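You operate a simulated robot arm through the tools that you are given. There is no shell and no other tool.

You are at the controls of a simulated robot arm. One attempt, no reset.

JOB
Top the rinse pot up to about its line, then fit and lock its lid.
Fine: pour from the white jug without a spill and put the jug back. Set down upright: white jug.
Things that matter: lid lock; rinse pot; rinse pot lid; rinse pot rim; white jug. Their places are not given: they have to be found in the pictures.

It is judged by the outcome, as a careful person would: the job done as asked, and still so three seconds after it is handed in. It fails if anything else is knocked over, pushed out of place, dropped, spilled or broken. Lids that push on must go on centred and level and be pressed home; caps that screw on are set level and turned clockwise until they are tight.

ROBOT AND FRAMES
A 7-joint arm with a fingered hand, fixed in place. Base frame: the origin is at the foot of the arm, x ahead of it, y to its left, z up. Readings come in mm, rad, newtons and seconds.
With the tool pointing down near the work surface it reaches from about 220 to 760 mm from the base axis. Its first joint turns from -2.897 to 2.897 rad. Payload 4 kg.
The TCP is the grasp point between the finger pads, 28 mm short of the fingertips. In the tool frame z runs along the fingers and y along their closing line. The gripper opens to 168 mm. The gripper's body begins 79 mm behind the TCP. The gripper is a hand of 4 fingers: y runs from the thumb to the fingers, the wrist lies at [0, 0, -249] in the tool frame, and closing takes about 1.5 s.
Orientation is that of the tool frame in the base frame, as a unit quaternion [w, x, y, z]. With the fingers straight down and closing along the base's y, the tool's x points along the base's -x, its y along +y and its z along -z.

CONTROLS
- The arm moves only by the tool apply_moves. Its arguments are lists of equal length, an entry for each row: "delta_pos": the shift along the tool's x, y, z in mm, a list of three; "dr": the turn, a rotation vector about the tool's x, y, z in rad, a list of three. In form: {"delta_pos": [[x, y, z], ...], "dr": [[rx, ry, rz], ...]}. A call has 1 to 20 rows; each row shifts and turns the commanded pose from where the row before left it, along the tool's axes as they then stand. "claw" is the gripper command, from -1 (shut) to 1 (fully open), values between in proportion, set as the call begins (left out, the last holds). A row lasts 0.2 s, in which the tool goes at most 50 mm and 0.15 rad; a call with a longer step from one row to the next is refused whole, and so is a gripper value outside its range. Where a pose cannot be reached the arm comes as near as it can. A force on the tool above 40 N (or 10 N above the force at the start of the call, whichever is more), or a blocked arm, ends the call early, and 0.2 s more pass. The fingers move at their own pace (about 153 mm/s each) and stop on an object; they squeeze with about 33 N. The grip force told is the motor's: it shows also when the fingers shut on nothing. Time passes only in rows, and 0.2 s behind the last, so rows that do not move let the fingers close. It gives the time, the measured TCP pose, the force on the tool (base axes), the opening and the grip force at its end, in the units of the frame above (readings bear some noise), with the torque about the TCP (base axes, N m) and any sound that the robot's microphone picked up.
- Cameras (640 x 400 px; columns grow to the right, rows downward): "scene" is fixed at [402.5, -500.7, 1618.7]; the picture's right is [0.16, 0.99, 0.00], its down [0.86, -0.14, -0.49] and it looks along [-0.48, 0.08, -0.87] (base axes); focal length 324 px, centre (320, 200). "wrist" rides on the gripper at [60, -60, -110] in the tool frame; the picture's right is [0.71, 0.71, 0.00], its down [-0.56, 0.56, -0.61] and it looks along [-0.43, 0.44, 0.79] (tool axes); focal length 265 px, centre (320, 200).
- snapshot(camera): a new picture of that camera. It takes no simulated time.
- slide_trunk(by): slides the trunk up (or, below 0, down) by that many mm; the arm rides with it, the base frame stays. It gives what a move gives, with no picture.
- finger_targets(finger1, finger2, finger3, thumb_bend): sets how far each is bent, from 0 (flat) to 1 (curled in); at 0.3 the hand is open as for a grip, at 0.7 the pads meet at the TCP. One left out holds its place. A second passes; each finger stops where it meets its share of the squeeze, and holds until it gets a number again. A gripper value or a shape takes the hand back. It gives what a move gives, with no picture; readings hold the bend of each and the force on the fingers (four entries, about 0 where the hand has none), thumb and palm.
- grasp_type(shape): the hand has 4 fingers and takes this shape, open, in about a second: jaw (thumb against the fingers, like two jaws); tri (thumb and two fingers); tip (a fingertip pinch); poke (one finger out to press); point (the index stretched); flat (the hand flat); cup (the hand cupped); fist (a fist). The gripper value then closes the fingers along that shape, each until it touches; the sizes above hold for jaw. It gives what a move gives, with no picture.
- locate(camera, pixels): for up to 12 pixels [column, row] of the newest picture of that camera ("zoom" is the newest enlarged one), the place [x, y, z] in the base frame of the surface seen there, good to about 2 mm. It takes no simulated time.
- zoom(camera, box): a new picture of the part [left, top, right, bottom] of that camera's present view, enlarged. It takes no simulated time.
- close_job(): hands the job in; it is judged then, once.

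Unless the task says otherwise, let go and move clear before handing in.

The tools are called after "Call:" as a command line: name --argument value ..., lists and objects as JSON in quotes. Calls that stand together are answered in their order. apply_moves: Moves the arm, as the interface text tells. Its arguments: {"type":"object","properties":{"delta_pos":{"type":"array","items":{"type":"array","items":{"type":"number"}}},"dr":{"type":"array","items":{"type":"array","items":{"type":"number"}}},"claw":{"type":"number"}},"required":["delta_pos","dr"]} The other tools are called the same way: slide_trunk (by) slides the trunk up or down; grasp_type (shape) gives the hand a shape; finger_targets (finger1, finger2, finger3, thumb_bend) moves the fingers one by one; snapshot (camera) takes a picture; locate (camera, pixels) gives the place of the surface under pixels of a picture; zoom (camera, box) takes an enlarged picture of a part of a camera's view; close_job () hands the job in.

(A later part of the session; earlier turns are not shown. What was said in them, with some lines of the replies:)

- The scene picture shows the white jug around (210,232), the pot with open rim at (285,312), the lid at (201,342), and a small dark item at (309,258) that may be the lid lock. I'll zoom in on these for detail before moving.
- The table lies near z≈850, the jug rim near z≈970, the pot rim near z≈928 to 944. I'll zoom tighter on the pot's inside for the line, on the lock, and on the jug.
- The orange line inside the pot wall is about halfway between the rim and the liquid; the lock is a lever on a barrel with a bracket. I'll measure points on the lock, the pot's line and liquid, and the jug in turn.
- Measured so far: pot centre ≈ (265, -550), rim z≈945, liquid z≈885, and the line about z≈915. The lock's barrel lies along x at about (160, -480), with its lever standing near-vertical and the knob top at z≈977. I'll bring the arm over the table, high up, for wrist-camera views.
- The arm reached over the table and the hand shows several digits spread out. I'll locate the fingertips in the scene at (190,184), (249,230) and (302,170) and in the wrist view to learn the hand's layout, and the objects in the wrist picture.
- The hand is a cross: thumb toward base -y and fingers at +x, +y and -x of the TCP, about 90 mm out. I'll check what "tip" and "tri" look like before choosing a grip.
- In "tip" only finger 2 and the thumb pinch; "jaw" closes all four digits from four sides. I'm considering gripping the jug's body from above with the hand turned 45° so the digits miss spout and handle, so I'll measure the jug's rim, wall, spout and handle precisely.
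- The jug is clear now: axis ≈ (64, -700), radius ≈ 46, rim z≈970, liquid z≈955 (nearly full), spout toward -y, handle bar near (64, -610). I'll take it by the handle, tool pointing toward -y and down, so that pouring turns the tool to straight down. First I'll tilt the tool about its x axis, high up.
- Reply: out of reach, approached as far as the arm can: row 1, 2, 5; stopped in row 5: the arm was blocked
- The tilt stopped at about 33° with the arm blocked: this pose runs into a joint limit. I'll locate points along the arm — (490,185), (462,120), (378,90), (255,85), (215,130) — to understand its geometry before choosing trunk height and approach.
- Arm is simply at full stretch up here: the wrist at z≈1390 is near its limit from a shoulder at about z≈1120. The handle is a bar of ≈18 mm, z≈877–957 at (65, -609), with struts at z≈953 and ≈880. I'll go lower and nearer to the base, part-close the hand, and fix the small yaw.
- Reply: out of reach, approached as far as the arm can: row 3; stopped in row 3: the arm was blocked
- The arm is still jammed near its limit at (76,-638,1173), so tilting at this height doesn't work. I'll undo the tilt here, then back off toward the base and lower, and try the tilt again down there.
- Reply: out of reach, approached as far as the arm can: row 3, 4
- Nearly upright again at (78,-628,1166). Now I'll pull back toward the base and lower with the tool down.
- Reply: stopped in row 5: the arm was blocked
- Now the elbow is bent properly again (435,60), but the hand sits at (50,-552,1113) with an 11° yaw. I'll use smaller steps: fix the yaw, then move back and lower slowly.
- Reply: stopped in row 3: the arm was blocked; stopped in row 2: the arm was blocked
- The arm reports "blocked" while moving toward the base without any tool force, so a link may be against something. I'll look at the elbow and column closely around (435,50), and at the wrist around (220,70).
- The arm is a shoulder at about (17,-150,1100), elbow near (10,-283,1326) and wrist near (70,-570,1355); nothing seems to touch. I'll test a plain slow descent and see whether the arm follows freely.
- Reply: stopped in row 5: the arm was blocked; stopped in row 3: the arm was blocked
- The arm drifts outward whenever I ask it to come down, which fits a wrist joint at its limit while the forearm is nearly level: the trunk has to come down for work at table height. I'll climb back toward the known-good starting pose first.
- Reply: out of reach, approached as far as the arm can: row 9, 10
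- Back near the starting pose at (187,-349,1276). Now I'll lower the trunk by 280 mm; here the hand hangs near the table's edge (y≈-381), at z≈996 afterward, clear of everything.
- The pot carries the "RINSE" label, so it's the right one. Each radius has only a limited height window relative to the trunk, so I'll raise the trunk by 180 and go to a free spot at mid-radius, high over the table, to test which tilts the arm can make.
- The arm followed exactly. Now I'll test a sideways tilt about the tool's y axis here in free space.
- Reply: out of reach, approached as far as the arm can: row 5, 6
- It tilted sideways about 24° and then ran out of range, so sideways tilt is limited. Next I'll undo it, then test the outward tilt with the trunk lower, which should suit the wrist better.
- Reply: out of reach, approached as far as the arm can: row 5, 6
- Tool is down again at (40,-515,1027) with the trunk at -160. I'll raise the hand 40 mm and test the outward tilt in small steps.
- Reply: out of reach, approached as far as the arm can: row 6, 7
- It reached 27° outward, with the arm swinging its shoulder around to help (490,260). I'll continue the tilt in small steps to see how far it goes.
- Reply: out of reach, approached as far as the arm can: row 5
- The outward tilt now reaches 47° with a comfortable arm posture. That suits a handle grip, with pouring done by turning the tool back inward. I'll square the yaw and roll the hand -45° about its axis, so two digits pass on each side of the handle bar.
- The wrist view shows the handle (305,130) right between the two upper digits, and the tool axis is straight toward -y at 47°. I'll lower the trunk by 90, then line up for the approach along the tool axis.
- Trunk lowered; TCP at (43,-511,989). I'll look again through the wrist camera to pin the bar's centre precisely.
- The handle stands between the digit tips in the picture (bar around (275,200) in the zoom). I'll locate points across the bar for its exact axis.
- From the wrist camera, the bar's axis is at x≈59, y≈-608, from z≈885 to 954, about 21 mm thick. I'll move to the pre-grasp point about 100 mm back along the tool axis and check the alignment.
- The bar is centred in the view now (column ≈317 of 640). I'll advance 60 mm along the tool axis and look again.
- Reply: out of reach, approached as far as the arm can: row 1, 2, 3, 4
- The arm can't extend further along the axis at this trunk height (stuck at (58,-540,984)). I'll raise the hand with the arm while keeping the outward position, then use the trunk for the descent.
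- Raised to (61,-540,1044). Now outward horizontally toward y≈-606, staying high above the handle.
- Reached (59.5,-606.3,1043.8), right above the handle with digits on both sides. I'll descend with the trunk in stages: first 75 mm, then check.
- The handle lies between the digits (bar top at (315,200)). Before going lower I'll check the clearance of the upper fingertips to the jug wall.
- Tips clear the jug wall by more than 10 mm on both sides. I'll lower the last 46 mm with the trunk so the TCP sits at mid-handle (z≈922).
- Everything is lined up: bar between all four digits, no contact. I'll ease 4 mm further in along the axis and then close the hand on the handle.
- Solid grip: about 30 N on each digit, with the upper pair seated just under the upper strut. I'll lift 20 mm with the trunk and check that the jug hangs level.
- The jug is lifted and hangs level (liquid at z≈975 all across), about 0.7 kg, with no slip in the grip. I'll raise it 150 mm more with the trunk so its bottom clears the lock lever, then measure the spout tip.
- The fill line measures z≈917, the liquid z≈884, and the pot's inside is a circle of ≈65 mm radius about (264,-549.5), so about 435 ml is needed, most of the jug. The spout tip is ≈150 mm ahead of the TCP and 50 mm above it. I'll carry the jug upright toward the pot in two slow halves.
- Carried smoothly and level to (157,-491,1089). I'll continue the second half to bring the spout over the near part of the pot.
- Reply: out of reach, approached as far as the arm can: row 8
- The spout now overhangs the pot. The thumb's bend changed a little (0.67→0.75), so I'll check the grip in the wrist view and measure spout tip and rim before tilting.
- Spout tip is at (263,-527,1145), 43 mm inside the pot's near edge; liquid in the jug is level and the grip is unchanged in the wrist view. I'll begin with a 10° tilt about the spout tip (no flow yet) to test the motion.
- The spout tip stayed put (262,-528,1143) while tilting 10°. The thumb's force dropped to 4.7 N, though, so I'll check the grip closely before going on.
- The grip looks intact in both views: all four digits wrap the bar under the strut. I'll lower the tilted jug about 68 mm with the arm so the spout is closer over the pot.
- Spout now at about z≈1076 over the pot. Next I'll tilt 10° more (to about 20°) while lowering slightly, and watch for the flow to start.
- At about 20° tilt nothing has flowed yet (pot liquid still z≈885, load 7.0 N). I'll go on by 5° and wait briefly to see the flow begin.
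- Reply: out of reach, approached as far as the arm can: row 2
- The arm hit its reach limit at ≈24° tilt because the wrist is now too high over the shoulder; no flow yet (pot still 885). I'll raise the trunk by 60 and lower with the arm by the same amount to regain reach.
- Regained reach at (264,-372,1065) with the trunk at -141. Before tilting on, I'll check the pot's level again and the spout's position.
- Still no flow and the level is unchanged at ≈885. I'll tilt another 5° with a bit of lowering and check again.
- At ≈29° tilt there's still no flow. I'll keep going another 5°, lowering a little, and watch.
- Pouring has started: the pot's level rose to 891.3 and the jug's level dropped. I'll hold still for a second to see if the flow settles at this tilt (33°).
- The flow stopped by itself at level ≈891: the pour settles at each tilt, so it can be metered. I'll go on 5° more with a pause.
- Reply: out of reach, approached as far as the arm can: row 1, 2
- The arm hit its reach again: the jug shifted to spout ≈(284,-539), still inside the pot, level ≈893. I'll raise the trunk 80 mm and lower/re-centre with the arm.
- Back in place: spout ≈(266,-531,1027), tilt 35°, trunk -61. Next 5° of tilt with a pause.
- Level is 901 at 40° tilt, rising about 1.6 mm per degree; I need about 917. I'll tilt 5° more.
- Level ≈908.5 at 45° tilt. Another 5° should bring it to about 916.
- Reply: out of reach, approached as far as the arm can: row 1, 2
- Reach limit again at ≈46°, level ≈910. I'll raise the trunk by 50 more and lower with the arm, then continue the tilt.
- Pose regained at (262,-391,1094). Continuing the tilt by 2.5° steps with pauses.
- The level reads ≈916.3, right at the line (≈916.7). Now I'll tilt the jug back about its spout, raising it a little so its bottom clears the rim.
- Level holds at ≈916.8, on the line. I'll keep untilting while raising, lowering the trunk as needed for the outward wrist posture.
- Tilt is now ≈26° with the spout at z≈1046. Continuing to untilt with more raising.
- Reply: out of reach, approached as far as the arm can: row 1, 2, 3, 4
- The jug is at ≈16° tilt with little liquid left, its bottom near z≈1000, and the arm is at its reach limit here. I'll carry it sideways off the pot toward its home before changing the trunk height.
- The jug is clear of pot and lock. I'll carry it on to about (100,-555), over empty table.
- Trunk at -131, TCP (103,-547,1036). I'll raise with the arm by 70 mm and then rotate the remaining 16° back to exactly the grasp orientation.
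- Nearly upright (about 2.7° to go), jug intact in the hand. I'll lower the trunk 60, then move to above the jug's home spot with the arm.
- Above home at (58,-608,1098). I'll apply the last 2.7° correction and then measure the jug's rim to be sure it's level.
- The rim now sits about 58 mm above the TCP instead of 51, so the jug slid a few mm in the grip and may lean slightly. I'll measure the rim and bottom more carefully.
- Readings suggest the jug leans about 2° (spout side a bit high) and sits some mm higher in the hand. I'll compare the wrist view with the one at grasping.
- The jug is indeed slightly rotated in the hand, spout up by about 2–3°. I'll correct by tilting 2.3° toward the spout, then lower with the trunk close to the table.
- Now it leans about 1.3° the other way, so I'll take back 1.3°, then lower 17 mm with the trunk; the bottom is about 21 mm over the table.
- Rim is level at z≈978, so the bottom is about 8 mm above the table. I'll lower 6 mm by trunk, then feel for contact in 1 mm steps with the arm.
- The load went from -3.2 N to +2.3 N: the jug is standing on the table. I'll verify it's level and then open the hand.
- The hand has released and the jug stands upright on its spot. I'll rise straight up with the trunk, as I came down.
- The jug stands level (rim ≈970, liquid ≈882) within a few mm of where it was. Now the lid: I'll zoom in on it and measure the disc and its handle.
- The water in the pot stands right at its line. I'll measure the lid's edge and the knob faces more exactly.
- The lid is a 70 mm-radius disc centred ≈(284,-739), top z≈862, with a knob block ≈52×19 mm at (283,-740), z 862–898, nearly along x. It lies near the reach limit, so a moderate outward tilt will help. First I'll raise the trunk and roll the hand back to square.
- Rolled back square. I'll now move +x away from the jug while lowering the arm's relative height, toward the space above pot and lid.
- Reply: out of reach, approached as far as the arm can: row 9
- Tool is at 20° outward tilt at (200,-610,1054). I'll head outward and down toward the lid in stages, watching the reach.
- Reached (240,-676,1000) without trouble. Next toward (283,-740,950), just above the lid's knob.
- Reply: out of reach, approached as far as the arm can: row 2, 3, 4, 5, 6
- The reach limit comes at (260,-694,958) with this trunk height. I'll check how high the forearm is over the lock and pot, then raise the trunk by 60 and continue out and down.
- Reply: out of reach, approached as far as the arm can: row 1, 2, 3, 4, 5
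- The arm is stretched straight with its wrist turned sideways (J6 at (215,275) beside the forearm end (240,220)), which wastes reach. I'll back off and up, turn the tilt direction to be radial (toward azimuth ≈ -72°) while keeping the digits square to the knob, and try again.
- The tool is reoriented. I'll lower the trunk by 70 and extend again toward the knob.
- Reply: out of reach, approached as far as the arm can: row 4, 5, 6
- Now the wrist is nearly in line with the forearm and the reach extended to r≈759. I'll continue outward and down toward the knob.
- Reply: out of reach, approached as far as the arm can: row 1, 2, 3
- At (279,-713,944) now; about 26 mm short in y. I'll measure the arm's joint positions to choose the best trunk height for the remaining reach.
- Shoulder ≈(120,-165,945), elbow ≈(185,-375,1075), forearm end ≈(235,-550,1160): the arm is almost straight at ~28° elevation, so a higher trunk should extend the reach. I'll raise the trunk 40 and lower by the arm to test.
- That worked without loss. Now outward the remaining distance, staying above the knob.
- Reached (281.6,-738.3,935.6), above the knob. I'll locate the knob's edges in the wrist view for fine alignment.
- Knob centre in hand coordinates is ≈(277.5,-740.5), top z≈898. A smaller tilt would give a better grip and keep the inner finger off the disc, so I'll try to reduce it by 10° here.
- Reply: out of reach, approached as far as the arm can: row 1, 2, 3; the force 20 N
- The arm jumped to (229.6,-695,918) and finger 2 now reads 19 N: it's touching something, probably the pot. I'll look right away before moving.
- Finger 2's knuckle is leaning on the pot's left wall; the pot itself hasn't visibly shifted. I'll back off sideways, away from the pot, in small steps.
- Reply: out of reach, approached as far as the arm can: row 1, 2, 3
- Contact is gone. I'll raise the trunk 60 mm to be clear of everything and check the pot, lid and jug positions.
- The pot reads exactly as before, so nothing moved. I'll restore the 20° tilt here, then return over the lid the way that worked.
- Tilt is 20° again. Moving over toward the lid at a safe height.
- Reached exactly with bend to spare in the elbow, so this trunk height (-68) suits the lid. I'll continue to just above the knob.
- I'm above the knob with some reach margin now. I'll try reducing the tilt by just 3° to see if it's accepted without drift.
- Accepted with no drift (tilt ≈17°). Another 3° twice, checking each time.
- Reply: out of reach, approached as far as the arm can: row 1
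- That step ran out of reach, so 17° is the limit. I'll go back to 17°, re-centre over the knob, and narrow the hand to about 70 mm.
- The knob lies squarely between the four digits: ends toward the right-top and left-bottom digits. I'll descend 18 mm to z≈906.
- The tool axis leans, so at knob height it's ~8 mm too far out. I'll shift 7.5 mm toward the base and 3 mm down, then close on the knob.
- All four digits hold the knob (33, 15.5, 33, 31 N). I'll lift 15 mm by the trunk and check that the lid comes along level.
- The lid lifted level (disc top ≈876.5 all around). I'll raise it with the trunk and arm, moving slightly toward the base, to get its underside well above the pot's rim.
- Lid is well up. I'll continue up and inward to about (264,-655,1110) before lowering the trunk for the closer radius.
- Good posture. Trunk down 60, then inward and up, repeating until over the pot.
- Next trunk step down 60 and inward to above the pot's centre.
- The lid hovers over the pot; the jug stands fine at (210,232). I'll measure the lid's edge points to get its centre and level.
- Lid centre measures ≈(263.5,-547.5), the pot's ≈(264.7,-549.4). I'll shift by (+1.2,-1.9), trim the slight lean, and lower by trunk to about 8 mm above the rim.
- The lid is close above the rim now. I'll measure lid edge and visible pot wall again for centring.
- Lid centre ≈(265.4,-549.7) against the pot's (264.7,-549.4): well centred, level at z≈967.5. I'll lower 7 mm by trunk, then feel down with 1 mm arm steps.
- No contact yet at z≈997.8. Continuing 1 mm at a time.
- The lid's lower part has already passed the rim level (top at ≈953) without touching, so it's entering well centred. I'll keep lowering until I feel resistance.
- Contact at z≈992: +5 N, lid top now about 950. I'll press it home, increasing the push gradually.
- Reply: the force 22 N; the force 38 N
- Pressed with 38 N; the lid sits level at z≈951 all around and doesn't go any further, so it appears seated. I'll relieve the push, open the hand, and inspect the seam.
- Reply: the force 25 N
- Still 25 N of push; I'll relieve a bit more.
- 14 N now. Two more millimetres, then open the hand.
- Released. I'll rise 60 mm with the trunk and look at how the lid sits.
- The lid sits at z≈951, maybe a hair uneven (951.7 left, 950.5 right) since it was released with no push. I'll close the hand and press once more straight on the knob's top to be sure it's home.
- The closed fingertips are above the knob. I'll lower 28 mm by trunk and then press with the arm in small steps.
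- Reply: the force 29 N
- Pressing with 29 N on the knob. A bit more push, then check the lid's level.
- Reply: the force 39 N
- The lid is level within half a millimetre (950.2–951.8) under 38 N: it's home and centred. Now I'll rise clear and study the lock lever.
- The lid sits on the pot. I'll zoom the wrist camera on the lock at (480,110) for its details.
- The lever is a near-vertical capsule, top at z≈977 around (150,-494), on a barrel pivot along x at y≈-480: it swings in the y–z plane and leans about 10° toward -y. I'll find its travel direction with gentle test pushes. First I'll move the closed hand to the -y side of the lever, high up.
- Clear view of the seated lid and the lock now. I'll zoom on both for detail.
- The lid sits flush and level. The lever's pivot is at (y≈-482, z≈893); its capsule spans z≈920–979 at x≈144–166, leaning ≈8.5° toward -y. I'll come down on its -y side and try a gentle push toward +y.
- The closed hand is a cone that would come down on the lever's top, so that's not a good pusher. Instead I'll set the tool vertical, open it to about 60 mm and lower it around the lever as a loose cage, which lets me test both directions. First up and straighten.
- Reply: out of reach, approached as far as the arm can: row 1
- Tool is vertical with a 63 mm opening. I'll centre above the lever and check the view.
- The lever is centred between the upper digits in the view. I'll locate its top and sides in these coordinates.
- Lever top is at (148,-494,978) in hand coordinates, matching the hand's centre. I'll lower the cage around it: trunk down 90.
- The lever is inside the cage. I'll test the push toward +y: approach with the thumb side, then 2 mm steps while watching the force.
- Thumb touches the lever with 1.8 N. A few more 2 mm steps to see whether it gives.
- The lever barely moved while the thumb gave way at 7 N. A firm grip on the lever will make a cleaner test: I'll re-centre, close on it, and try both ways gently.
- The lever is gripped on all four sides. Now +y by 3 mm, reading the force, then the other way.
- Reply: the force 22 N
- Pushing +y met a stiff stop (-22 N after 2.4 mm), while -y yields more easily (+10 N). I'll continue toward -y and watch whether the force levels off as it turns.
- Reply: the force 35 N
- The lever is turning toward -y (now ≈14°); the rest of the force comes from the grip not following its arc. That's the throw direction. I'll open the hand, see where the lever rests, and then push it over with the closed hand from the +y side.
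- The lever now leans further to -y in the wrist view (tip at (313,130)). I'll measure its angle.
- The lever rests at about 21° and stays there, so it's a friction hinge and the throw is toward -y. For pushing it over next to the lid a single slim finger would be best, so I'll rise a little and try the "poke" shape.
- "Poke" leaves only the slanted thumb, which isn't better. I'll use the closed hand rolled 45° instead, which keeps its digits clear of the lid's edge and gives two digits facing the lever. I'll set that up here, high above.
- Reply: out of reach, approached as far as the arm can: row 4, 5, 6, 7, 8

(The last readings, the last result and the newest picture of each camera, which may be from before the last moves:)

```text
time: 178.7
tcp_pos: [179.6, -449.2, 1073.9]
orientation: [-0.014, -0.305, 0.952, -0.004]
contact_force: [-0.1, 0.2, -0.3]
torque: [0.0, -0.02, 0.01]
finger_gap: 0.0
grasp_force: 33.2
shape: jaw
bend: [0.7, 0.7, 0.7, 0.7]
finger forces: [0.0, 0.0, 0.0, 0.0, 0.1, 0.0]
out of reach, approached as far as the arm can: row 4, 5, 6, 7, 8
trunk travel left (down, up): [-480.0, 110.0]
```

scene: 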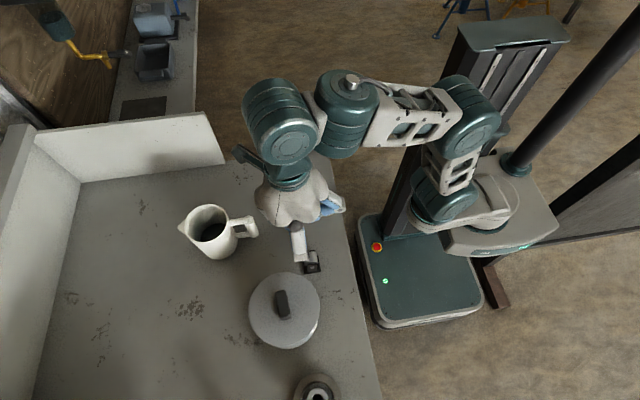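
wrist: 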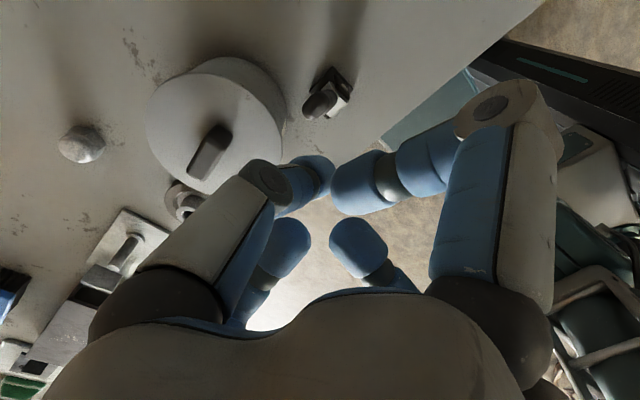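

Rolling that way ran into a joint limit at about 35° and shifted the hand to (180,-449,1074). I'll roll back and try the other direction instead.

Call:
apply_moves --delta_pos '[[0, 0, 0], [0, 0, 0], [0, 0, 0], [0, 0, 0], [0, 0, 0], [0, 0, 0], [0, 0, 0]]' --dr '[[0, 0, 0.1], [0, 0, 0.1], [0, 0, 0.1], [0, 0, 0.1], [0, 0, 0.1], [0, 0, 0.1], [0, 0, 0]]'

Call:
snapshot --camera "scene"

```text
time: 180.3
tcp_pos: [181.6, -447.7, 1074.2]
orientation: [-0.012, -0.011, 1.0, -0.006]
contact_force: [-0.3, -0.2, 0.6]
torque: [0.06, -0.01, 0.01]
finger_gap: 0.0
grasp_force: 32.6
shape: jaw
bend: [0.7, 0.7, 0.7, 0.7]
finger forces: [0.0, 0.0, 0.0, 0.0, 0.0, 0.0]
trunk travel left (down, up): [-480.0, 110.0]
```

```text
taken
```

scene: 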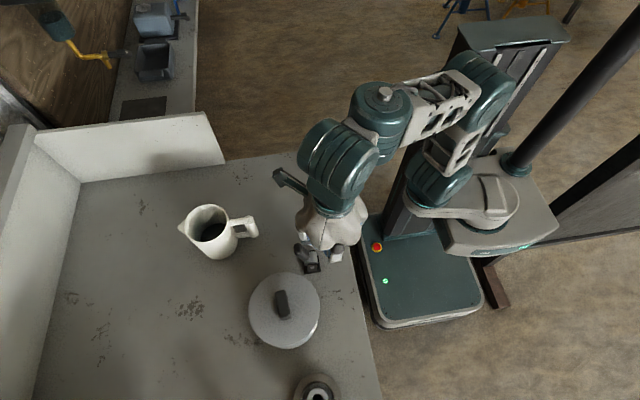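

Square again at (182,-448,1074), on the +y side of the lever. Now rolling +45° the other way.

Call:
apply_moves --delta_pos '[[0, 0, 0], [0, 0, 0], [0, 0, 0], [0, 0, 0], [0, 0, 0], [0, 0, 0], [0, 0, 0], [0, 0, 0], [0, 0, 0]]' --dr '[[0, 0, 0.098], [0, 0, 0.098], [0, 0, 0.098], [0, 0, 0.098], [0, 0, 0.098], [0, 0, 0.098], [0, 0, 0.098], [0, 0, 0.098], [0, 0, 0]]'

Call:
zoom --camera "scene" --box '[260, 180, 380, 300]'

Call:
locate --camera "zoom" --pixels '[[320, 200], [345, 235], [350, 255], [300, 215]]'

```text
time: 182.3
tcp_pos: [181.5, -446.3, 1073.8]
orientation: [-0.009, 0.373, 0.928, -0.01]
contact_force: [0.2, -0.1, -0.3]
torque: [-0.03, 0.01, -0.02]
finger_gap: 0.1
grasp_force: 32.6
shape: jaw
bend: [0.7, 0.7, 0.7, 0.7]
finger forces: [0.1, 0.0, 0.0, 0.0, 0.0, 0.1]
trunk travel left (down, up): [-480.0, 110.0]
```

```text
3.33 times, centred on (320, 240) of scene
```

zoom: 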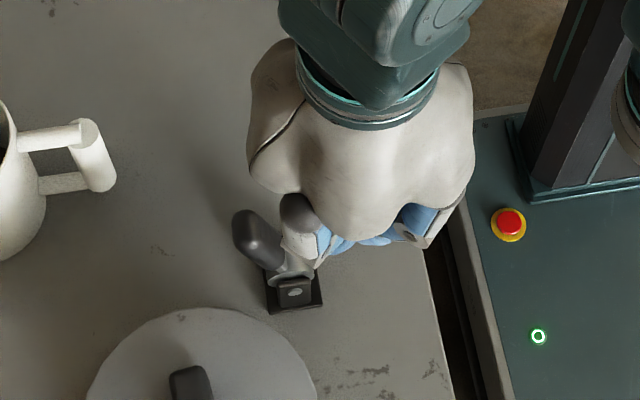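

```text
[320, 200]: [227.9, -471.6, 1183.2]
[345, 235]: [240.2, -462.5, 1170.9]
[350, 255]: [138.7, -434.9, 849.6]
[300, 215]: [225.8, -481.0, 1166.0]
```

Rolled fine to +44°. I'll shift to x≈146, y≈-458 and lower with the trunk to the pushing height (tips at about z≈966).

Call:
apply_moves --delta_pos '[[5.9, -11, 0.3], [5.9, -11, 0.3], [5.9, -11, 0.3], [0, 0, 0]]' --dr '[[0, 0, 0], [0, 0, 0], [0, 0, 0], [0, 0, 0]]'

Call:
slide_trunk --by -78

Call:
zoom --camera "scene" --box '[260, 200, 360, 300]'

Call:
snapshot --camera "wrist"

```text
time: 183.3
tcp_pos: [145.1, -459.5, 1075.1]
orientation: [-0.009, 0.372, 0.928, -0.011]
contact_force: [0.5, 1.2, -1.0]
torque: [0.0, 0.03, -0.01]
finger_gap: 0.0
grasp_force: 32.8
shape: jaw
bend: [0.7, 0.7, 0.7, 0.7]
finger forces: [0.0, 0.0, 0.1, 0.0, 0.0, 0.0]
trunk travel left (down, up): [-480.0, 110.0]
```

```text
time: 184.5
tcp_pos: [145.3, -459.6, 998.7]
orientation: [-0.009, 0.371, 0.928, -0.01]
contact_force: [0.6, 0.3, -0.2]
torque: [0.01, -0.03, -0.02]
finger_gap: 0.4
grasp_force: 33.2
shape: jaw
bend: [0.7, 0.7, 0.7, 0.7]
finger forces: [0.0, 0.1, 0.1, 0.0, 0.0, 0.0]
trunk travel left (down, up): [-402.0, 188.0]
```

```text
4.00 times, centred on (310, 250) of scene
```

zoom: 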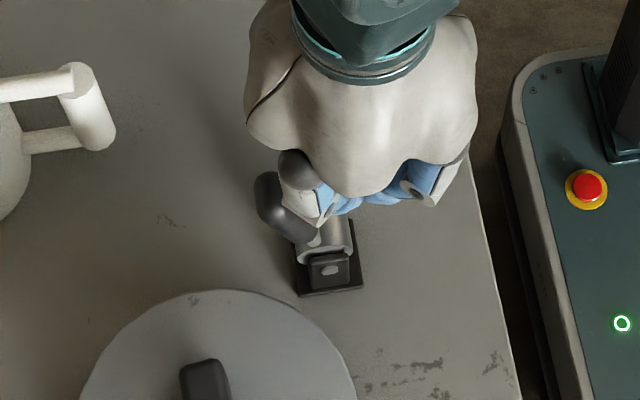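

```text
taken
```

wrist: 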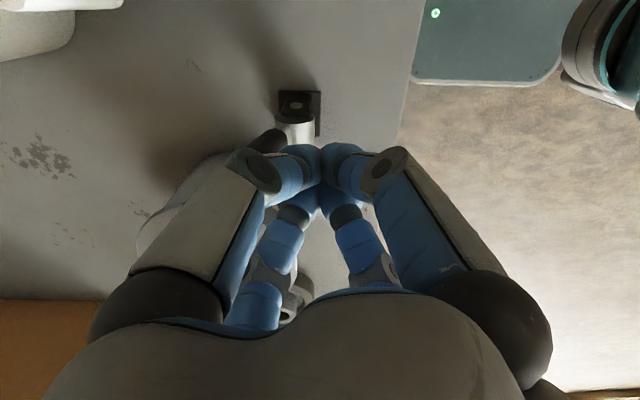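

The hand is on the lever's +y side, tips at about z≈968. I'll push toward -y in 5 mm steps, watching the force.

Call:
apply_moves --delta_pos '[[-3.46, -3.61, 0.06], [-3.46, -3.61, 0.06], [-3.46, -3.61, 0.06], [-3.46, -3.61, 0.06], [-3.46, -3.61, 0.06], [0, 0, 0]]' --dr '[[0, 0, 0], [0, 0, 0], [0, 0, 0], [0, 0, 0], [0, 0, 0], [0, 0, 0]]'

Call:
apply_moves --delta_pos '[[-3.46, -3.61, 0.06], [-3.46, -3.61, 1.06], [-3.46, -3.61, 1.06], [0, 0, 0]]' --dr '[[0, 0, 0], [0, 0, 0], [0, 0, 0], [0, 0, 0]]'

Call:
zoom --camera "scene" --box '[260, 200, 360, 300]'

```text
time: 185.9
tcp_pos: [146.3, -483.4, 996.9]
orientation: [-0.009, 0.372, 0.928, -0.01]
contact_force: [0.6, 0.5, 1.2]
torque: [-0.01, 0.01, 0.03]
finger_gap: 0.2
grasp_force: 33.1
shape: jaw
bend: [0.7, 0.7, 0.7, 0.7]
finger forces: [0.1, 0.1, 0.1, 0.0, 0.0, 0.0]
trunk travel left (down, up): [-402.0, 188.0]
```

```text
time: 186.9
tcp_pos: [146.6, -500.2, 995.3]
orientation: [-0.008, 0.372, 0.928, -0.01]
contact_force: [0.5, -0.6, -0.1]
torque: [0.0, 0.03, 0.02]
finger_gap: 0.1
grasp_force: 33.1
shape: jaw
bend: [0.7, 0.7, 0.7, 0.7]
finger forces: [0.0, 0.0, 0.0, 0.0, 0.0, 0.1]
trunk travel left (down, up): [-402.0, 188.0]
```

```text
4.00 times, centred on (310, 250) of scene
```

zoom: 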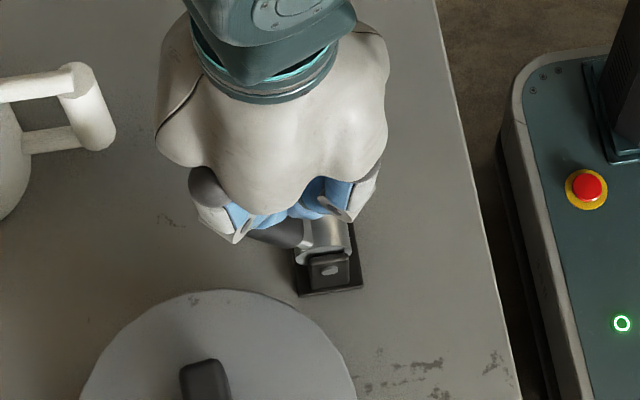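

The lever is moving over with almost no resistance. I'll continue along its arc, outward and downward.

Call:
apply_moves --delta_pos '[[-3.48, -3.55, 2.56], [-3.48, -3.55, 2.56], [-3.48, -3.55, 2.56], [-3.48, -3.55, 2.56], [0, 0, 0]]' --dr '[[0, 0, 0], [0, 0, 0], [0, 0, 0], [0, 0, 0], [0, 0, 0]]'

Call:
zoom --camera "scene" --box '[260, 200, 360, 300]'

Call:
snapshot --camera "wrist"

```text
time: 188.1
tcp_pos: [146.5, -519.8, 984.4]
orientation: [-0.009, 0.371, 0.929, -0.01]
contact_force: [0.3, -0.7, 0.6]
torque: [-0.04, 0.04, 0.0]
finger_gap: 0.2
grasp_force: 33.4
shape: jaw
bend: [0.7, 0.7, 0.7, 0.7]
finger forces: [0.0, 0.0, 0.0, 0.1, 0.0, 0.0]
trunk travel left (down, up): [-402.0, 188.0]
```

```text
4.00 times, centred on (310, 250) of scene
```

zoom: 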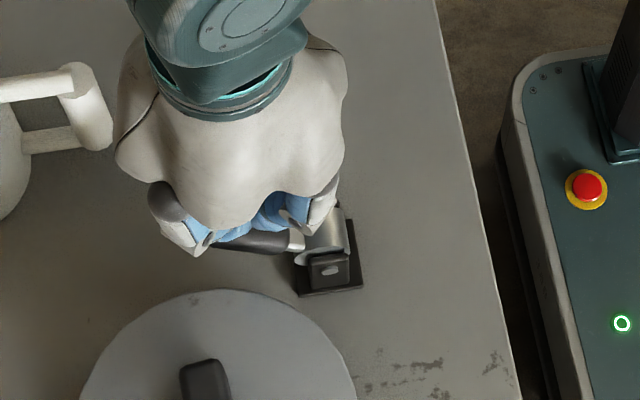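

```text
taken
```

wrist: 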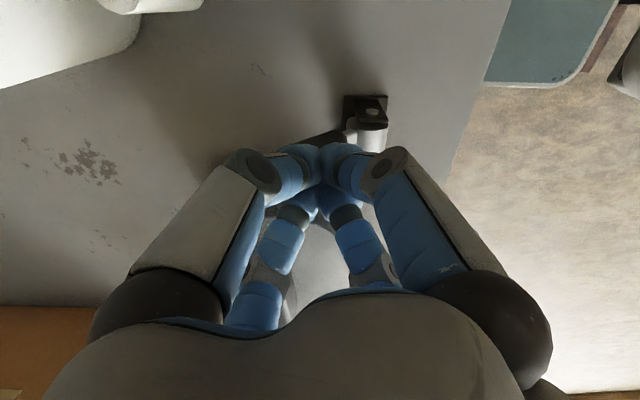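

The lever now lies far over to the left of its barrel at (250,242). I'll measure its height there.

Call:
zoom --camera "scene" --box '[285, 240, 335, 280]'

Call:
locate --camera "scene" --pixels '[[295, 260.5], [298, 261], [302, 260], [305, 260], [308, 258], [312, 256], [312, 262], [290, 260]]'

```text
10.00 times, centred on (310, 260) of scene
```

zoom: 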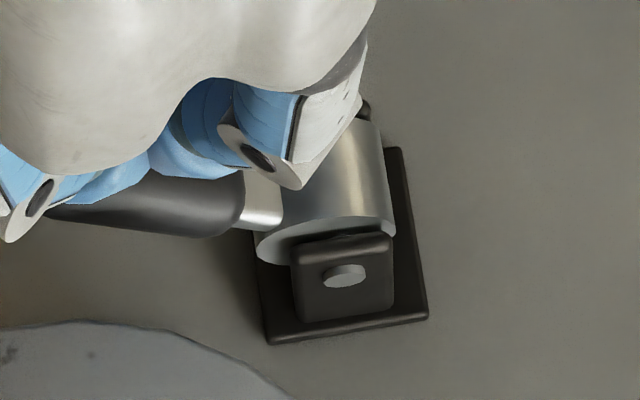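

```text
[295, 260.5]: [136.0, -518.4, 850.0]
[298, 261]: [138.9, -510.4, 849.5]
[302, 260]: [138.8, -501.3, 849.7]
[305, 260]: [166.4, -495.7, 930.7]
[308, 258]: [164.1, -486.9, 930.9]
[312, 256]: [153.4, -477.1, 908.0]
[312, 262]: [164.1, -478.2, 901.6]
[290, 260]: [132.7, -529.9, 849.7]
```

I'll locate points directly on the capsule in this zoom.

Call:
zoom --camera "scene" --box '[285, 240, 335, 280]'

Call:
locate --camera "zoom" --pixels '[[80, 210], [120, 215], [160, 220], [200, 225], [230, 215], [225, 195], [262, 205], [275, 215], [150, 195], [60, 212]]'

```text
10.00 times, centred on (310, 260) of scene
```

zoom: 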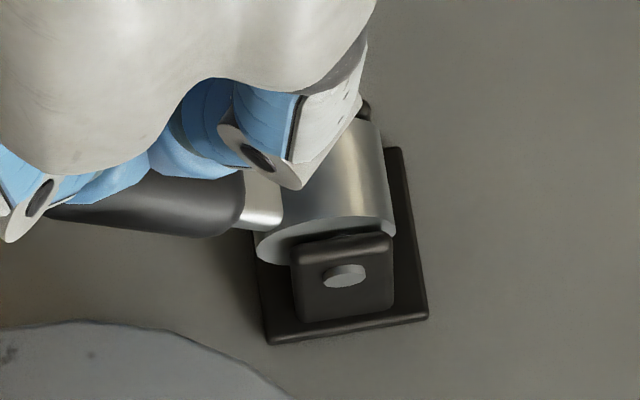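

```text
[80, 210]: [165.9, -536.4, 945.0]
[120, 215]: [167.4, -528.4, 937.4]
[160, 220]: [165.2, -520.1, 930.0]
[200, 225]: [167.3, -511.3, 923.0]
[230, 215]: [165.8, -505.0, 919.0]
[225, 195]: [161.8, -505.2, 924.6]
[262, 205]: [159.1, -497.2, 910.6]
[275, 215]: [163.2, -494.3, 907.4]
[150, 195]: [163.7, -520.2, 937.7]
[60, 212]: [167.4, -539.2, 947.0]
```

The capsule points give about 50° now, turning freely. I'll follow the arc further, outward and down.

Call:
apply_moves --delta_pos '[[-2.59, -2.6, 2.84], [-2.59, -2.6, 2.84], [-2.59, -2.6, 2.84], [-2.11, -2.07, 3.79], [-2.11, -2.07, 3.79], [0, 0, 0]]' --dr '[[0, 0, 0], [0, 0, 0], [0, 0, 0], [0, 0, 0], [0, 0, 0], [0, 0, 0]]'

Call:
zoom --camera "scene" --box '[275, 235, 335, 285]'

```text
time: 189.5
tcp_pos: [146.3, -535.6, 967.8]
orientation: [-0.008, 0.372, 0.928, -0.011]
contact_force: [0.3, -0.1, 0.3]
torque: [-0.02, 0.0, -0.02]
finger_gap: 0.0
grasp_force: 32.7
shape: jaw
bend: [0.7, 0.7, 0.7, 0.7]
finger forces: [0.1, 0.0, 0.1, 0.0, 0.1, 0.0]
trunk travel left (down, up): [-402.0, 188.0]
```

```text
8.00 times, centred on (305, 260) of scene
```

zoom: 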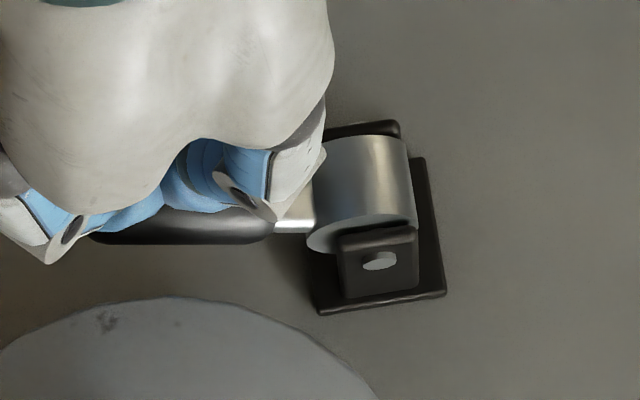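

Continuing down the arc; the lever follows without resistance and the lid is clear.

Call:
apply_moves --delta_pos '[[-1.77, -1.7, 4.03], [-1.77, -1.7, 4.03], [-1.6, -1.52, 4.28], [-1.6, -1.52, 4.28], [0, 0, 0]]' --dr '[[0, 0, 0], [0, 0, 0], [0, 0, 0], [0, 0, 0], [0, 0, 0]]'

Call:
zoom --camera "scene" --box '[275, 235, 335, 285]'

Call:
locate --camera "zoom" --pixels '[[120, 245], [160, 245], [200, 240], [240, 238], [260, 232], [290, 228], [100, 245]]'

```text
time: 190.7
tcp_pos: [148.5, -545.2, 952.0]
orientation: [-0.01, 0.371, 0.928, -0.01]
contact_force: [-0.5, 1.0, 0.1]
torque: [-0.02, 0.05, -0.02]
finger_gap: 0.1
grasp_force: 32.8
shape: jaw
bend: [0.7, 0.7, 0.7, 0.7]
finger forces: [0.0, 0.0, 0.0, 0.0, 0.0, 0.1]
trunk travel left (down, up): [-402.0, 188.0]
```

```text
8.00 times, centred on (305, 260) of scene
```

zoom: 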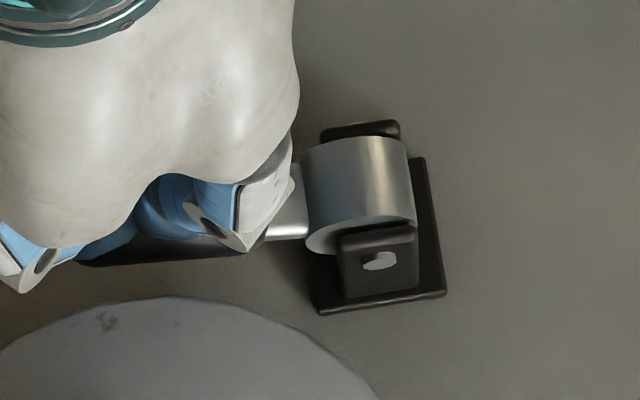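

```text
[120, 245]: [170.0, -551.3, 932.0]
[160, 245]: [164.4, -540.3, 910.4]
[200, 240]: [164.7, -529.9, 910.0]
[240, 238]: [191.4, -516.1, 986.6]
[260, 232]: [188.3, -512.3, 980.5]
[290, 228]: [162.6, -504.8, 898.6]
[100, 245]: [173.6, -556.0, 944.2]
```

The lever is at roughly 75–80°. I'll keep pressing down gently until it stops.

Call:
apply_moves --delta_pos '[[-1.08, -0.98, 4.02], [-1.08, -0.98, 4.02], [0, 0, 0]]' --dr '[[0, 0, 0], [0, 0, 0], [0, 0, 0]]'

Call:
apply_moves --delta_pos '[[-0.02, 0.05, 2], [-0.02, 0.05, 2], [0, 0, 0]]' --dr '[[0, 0, 0], [0, 0, 0], [0, 0, 0]]'

Call:
zoom --camera "scene" --box '[255, 225, 335, 295]'

```text
time: 191.5
tcp_pos: [145.9, -548.4, 944.7]
orientation: [-0.009, 0.372, 0.928, -0.01]
contact_force: [0.4, 1.2, 0.6]
torque: [0.02, 0.02, 0.04]
finger_gap: 0.0
grasp_force: 33.1
shape: jaw
bend: [0.7, 0.7, 0.7, 0.7]
finger forces: [0.0, 0.0, 0.1, 0.0, 0.0, 0.0]
trunk travel left (down, up): [-402.0, 188.0]
```

```text
time: 192.3
tcp_pos: [145.6, -548.2, 939.6]
orientation: [-0.009, 0.371, 0.929, -0.01]
contact_force: [1.5, -0.7, -0.3]
torque: [0.01, -0.04, -0.01]
finger_gap: 0.0
grasp_force: 33.1
shape: jaw
bend: [0.7, 0.7, 0.7, 0.7]
finger forces: [0.0, 0.0, 0.0, 0.0, 0.0, 0.0]
trunk travel left (down, up): [-402.0, 188.0]
```

```text
5.71 times, centred on (295, 260) of scene
```

zoom: 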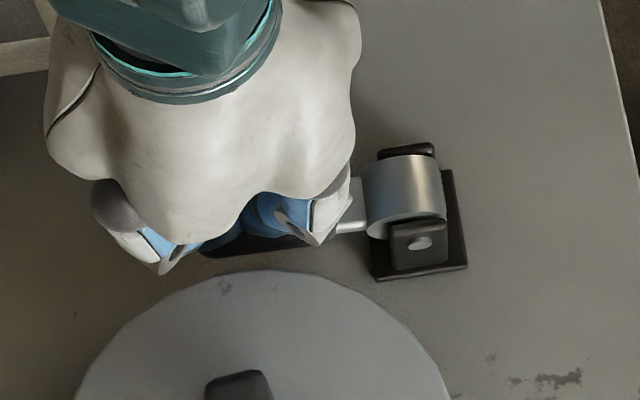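

Still no resistance at TCP z≈940. I'll check the lever's actual angle now.

Call:
locate --camera "zoom" --pixels '[[210, 250], [230, 248], [260, 246], [290, 243], [345, 222], [355, 200], [350, 230]]'

Call:
snapshot --camera "wrist"

```text
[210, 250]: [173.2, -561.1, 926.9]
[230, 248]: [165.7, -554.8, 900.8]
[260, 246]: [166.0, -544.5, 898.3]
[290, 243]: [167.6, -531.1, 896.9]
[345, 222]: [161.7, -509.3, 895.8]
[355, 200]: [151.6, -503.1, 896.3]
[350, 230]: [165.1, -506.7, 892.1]
```

```text
taken
```

wrist: 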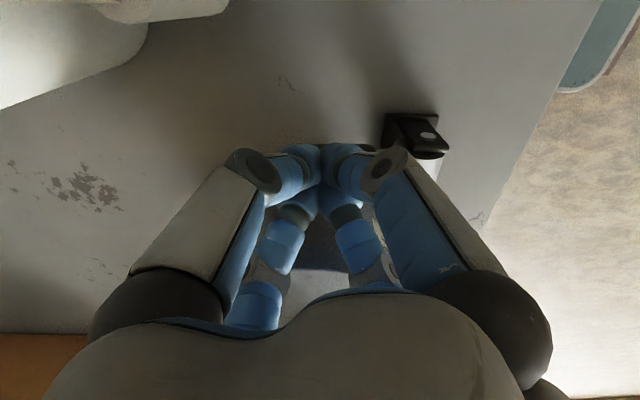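

The lever is at about 81°. Pressing further in 2 mm steps.

Call:
apply_moves --delta_pos '[[-0.02, 0.05, 2], [-0.02, 0.05, 2], [0, 0, 0]]' --dr '[[0, 0, 0], [0, 0, 0], [0, 0, 0]]'

Call:
apply_moves --delta_pos '[[-0.02, 0.05, 2], [-0.02, 0.05, 2], [0, 0, 0]]' --dr '[[0, 0, 0], [0, 0, 0], [0, 0, 0]]'

Call:
zoom --camera "scene" --box '[255, 225, 335, 295]'

Call:
locate --camera "zoom" --pixels '[[210, 254], [230, 252], [260, 250], [290, 247], [345, 222], [355, 200], [350, 230]]'

```text
time: 193.1
tcp_pos: [145.5, -547.4, 936.4]
orientation: [-0.009, 0.371, 0.928, -0.011]
contact_force: [0.4, 0.4, 0.3]
torque: [-0.01, -0.03, 0.01]
finger_gap: 0.1
grasp_force: 33.0
shape: jaw
bend: [0.7, 0.7, 0.7, 0.7]
finger forces: [0.0, 0.0, 0.0, 0.0, 0.0, 0.1]
trunk travel left (down, up): [-402.0, 188.0]
```

```text
time: 193.9
tcp_pos: [145.4, -548.8, 933.2]
orientation: [-0.008, 0.372, 0.928, -0.01]
contact_force: [-1.3, -1.9, 7.0]
torque: [-0.06, 0.0, -0.02]
finger_gap: 0.1
grasp_force: 33.1
shape: jaw
bend: [0.7, 0.7, 0.7, 0.7]
finger forces: [0.1, 0.0, 0.1, 0.1, 0.0, 0.1]
trunk travel left (down, up): [-402.0, 188.0]
```

```text
5.71 times, centred on (295, 260) of scene
```

zoom: 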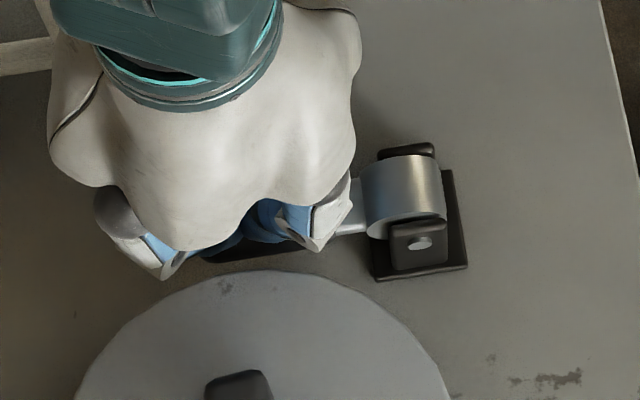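

```text
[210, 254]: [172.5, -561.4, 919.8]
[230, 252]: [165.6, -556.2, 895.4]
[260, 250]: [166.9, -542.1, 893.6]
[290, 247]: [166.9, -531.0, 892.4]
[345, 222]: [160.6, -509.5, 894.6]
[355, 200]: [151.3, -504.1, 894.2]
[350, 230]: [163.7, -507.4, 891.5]
```

Resistance appeared (7 N) with the lever at ≈84–85°. I'll press a little more to make sure it's fully at its stop.

Call:
apply_moves --delta_pos '[[-0.01, 0.03, 1], [-0.01, 0.03, 1], [0, 0, 0]]' --dr '[[0, 0, 0], [0, 0, 0], [0, 0, 0]]'

Call:
zoom --camera "scene" --box '[255, 225, 335, 295]'

Call:
locate --camera "zoom" --pixels '[[230, 252], [260, 250], [290, 247], [240, 250], [345, 222], [355, 200], [350, 230]]'

```text
time: 194.7
tcp_pos: [146.3, -548.3, 932.4]
orientation: [-0.008, 0.372, 0.928, -0.012]
contact_force: [-0.4, -5.0, 25.5]
torque: [-0.16, -0.11, -0.04]
finger_gap: 0.1
grasp_force: 32.4
shape: jaw
bend: [0.7, 0.7, 0.7, 0.7]
finger forces: [0.0, 0.0, 0.0, 0.0, 0.0, 0.0]
trunk travel left (down, up): [-402.0, 188.0]
```

```text
5.71 times, centred on (295, 260) of scene
```

zoom: 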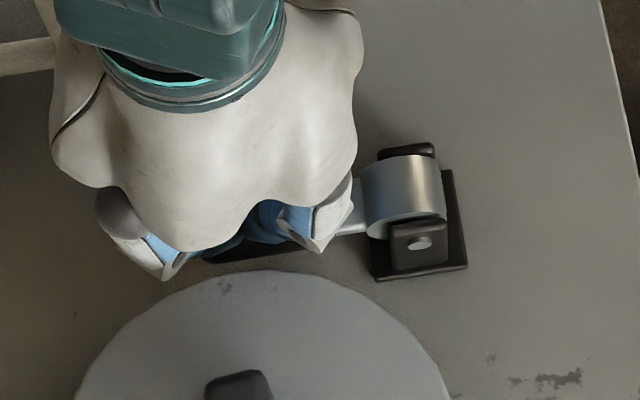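

```text
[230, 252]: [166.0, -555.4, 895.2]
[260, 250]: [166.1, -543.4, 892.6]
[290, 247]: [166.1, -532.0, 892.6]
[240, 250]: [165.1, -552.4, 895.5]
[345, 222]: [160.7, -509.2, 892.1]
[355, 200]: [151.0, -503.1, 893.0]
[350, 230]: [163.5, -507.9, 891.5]
```

Hard stop: 25 N with no further motion, so the lever is fully thrown (≈85°, near horizontal). I'll raise the hand clear with the trunk and inspect everything.

Call:
slide_trunk --by 120

Call:
apply_moves --delta_pos '[[13.8, 14.4, -0.2], [13.8, 14.4, -0.2], [13.8, 14.4, -0.2], [13.8, 14.4, -0.2], [13.8, 14.4, -0.2], [0, 0, 0]]' --dr '[[0, 0, 0], [0, 0, 0], [0, 0, 0], [0, 0, 0], [0, 0, 0], [0, 0, 0]]'

Call:
snapshot --camera "scene"

Call:
zoom --camera "scene" --box '[235, 220, 345, 350]'

```text
time: 196.2
tcp_pos: [146.9, -549.1, 1051.9]
orientation: [-0.008, 0.372, 0.928, -0.01]
contact_force: [-0.6, 0.7, 0.1]
torque: [0.0, 0.01, 0.02]
finger_gap: 0.0
grasp_force: 32.9
shape: jaw
bend: [0.7, 0.7, 0.7, 0.7]
finger forces: [0.1, 0.0, 0.1, 0.0, 0.0, 0.0]
trunk travel left (down, up): [-522.0, 68.0]
```

```text
time: 197.6
tcp_pos: [145.6, -450.0, 1050.7]
orientation: [-0.009, 0.372, 0.928, -0.011]
contact_force: [-0.2, -0.2, 0.2]
torque: [-0.01, 0.01, 0.02]
finger_gap: 0.1
grasp_force: 32.8
shape: jaw
bend: [0.7, 0.7, 0.7, 0.7]
finger forces: [0.0, 0.0, 0.1, 0.0, 0.1, 0.0]
trunk travel left (down, up): [-522.0, 68.0]
```

```text
taken
```

scene: 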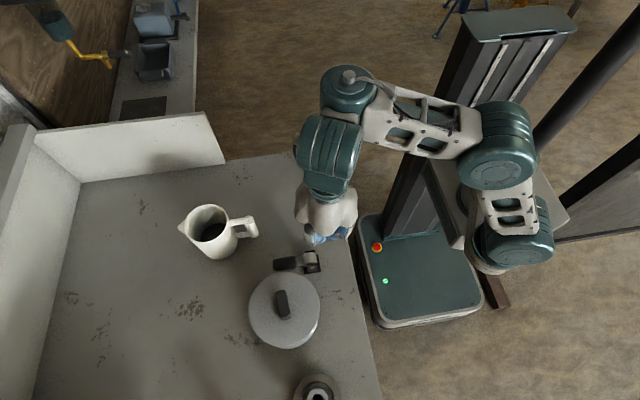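

```text
3.08 times, centred on (290, 285) of scene
```

zoom: 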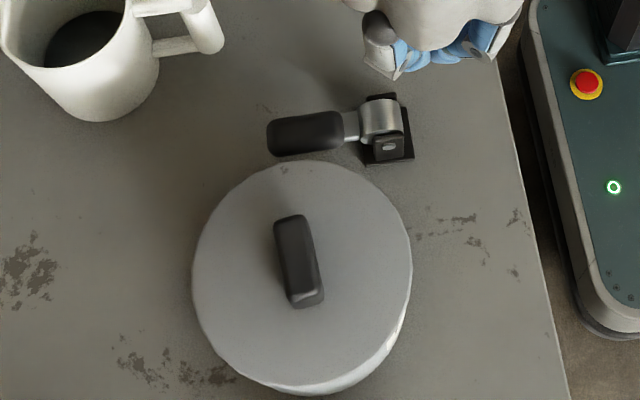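

The lever lies fully over, the lid is in place, the jug stands. I'll do a final numeric check of the lid's level, lever angle, and jug.

Call:
locate --camera "zoom" --pixels '[[205, 260], [210, 320], [260, 370], [320, 378], [380, 330], [405, 270], [380, 200], [300, 172], [230, 200], [300, 340], [280, 135], [320, 130]]'

Call:
zoom --camera "scene" --box '[165, 190, 285, 265]'

Call:
locate --camera "zoom" --pixels '[[105, 195], [225, 80], [280, 92], [320, 130], [200, 250], [260, 220], [300, 200], [450, 150], [72, 205]]'

Call:
zoom --camera "scene" --box '[260, 240, 330, 290]'

Call:
locate --camera "zoom" --pixels '[[140, 190], [180, 185], [220, 180], [260, 180], [180, 210], [240, 205], [290, 180], [320, 180], [130, 205]]'

```text
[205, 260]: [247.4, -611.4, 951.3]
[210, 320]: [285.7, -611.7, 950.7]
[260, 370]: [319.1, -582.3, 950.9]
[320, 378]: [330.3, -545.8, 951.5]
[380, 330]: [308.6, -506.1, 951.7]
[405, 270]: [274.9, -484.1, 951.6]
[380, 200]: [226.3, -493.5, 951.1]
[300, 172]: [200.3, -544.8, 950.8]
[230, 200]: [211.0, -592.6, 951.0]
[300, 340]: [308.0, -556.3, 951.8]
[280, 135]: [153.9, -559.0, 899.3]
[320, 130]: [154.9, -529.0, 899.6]
```

```text
5.33 times, centred on (225, 228) of scene
```

zoom: 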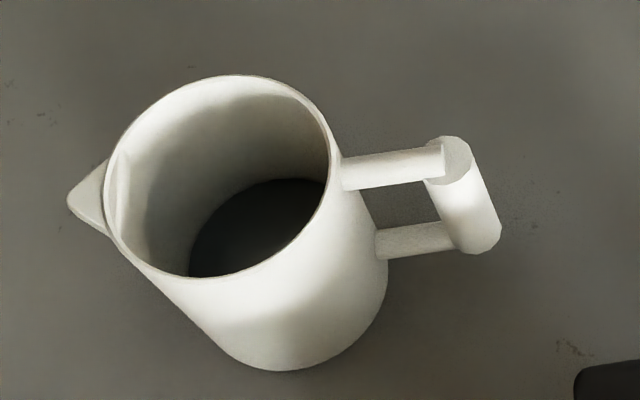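

```text
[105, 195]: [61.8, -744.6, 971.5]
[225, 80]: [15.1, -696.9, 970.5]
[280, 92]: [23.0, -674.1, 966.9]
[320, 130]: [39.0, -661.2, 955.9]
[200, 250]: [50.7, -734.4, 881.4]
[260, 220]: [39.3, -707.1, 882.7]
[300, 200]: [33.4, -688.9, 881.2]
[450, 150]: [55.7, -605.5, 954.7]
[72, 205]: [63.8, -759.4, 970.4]
```

```text
8.00 times, centred on (295, 265) of scene
```

zoom: 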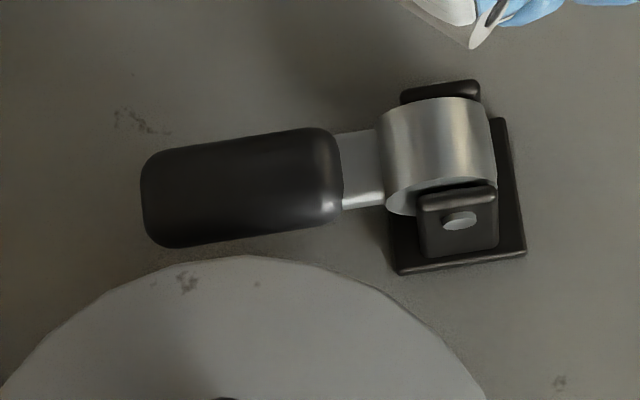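

```text
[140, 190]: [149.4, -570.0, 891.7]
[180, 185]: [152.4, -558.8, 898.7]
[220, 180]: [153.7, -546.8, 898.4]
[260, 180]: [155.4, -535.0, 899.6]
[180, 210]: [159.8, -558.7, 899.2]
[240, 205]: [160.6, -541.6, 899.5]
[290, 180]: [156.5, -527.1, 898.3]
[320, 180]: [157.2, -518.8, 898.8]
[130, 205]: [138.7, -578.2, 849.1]
```

All checks are good: the lever lies flat (z≈899 along its length, fully thrown), the lid is level at 951±0.5 and centred, and the jug is upright at its place with no spill visible. I'll move the arm a bit further clear before handing in.

Call:
slide_trunk --by 60

Call:
snapshot --camera "scene"

```text
time: 198.6
tcp_pos: [145.1, -448.9, 1112.4]
orientation: [-0.008, 0.372, 0.928, -0.011]
contact_force: [-0.1, -0.1, 0.9]
torque: [0.02, 0.0, 0.01]
finger_gap: 0.0
grasp_force: 33.4
shape: jaw
bend: [0.7, 0.7, 0.7, 0.7]
finger forces: [0.0, 0.1, 0.0, 0.1, 0.0, 0.0]
trunk travel left (down, up): [-582.0, 8.0]
```

```text
taken
```

scene: 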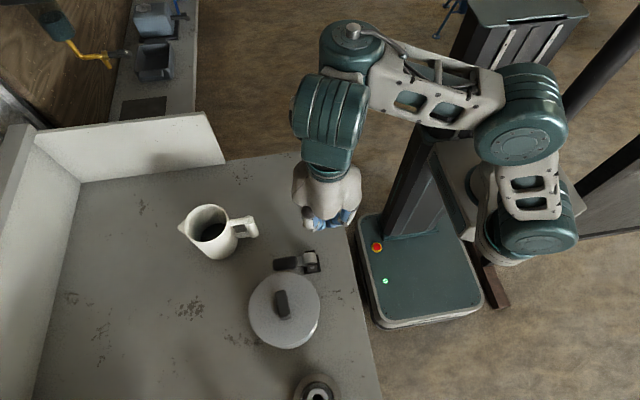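

The final picture shows the jug upright at (210,232), the lid level on the pot at (284,310), the lock lever thrown over at (290,264), and the hand well clear. I'm handing the job in.

Call:
close_job

```text
The job is handed in.
```

The rinse pot is filled to its line, its lid is on and locked, and the white jug is back upright. I've handed the job in, but no verdict has come back yet.

- **Fill:** the pot's water settled at about 916.7 mm, level with the measured line. I saw no spill in the pictures.
- **Jug:** it stands upright and level, about 4–5 mm from where it started.
- **Lid:** it is centred and level to within about half a millimetre. I pressed it with about 38 N until it would go no further.
- **Lock:** I found the lever's direction by gentle test pushes and threw it toward -y until it hit a hard stop; it now lies flat. No click was heard, so "locked" rests on the stop and the lever's position.

While I was reaching for the lid, one finger leaned on the pot at about 19 N. Measurements before and after showed the pot within about 1 mm of its place.
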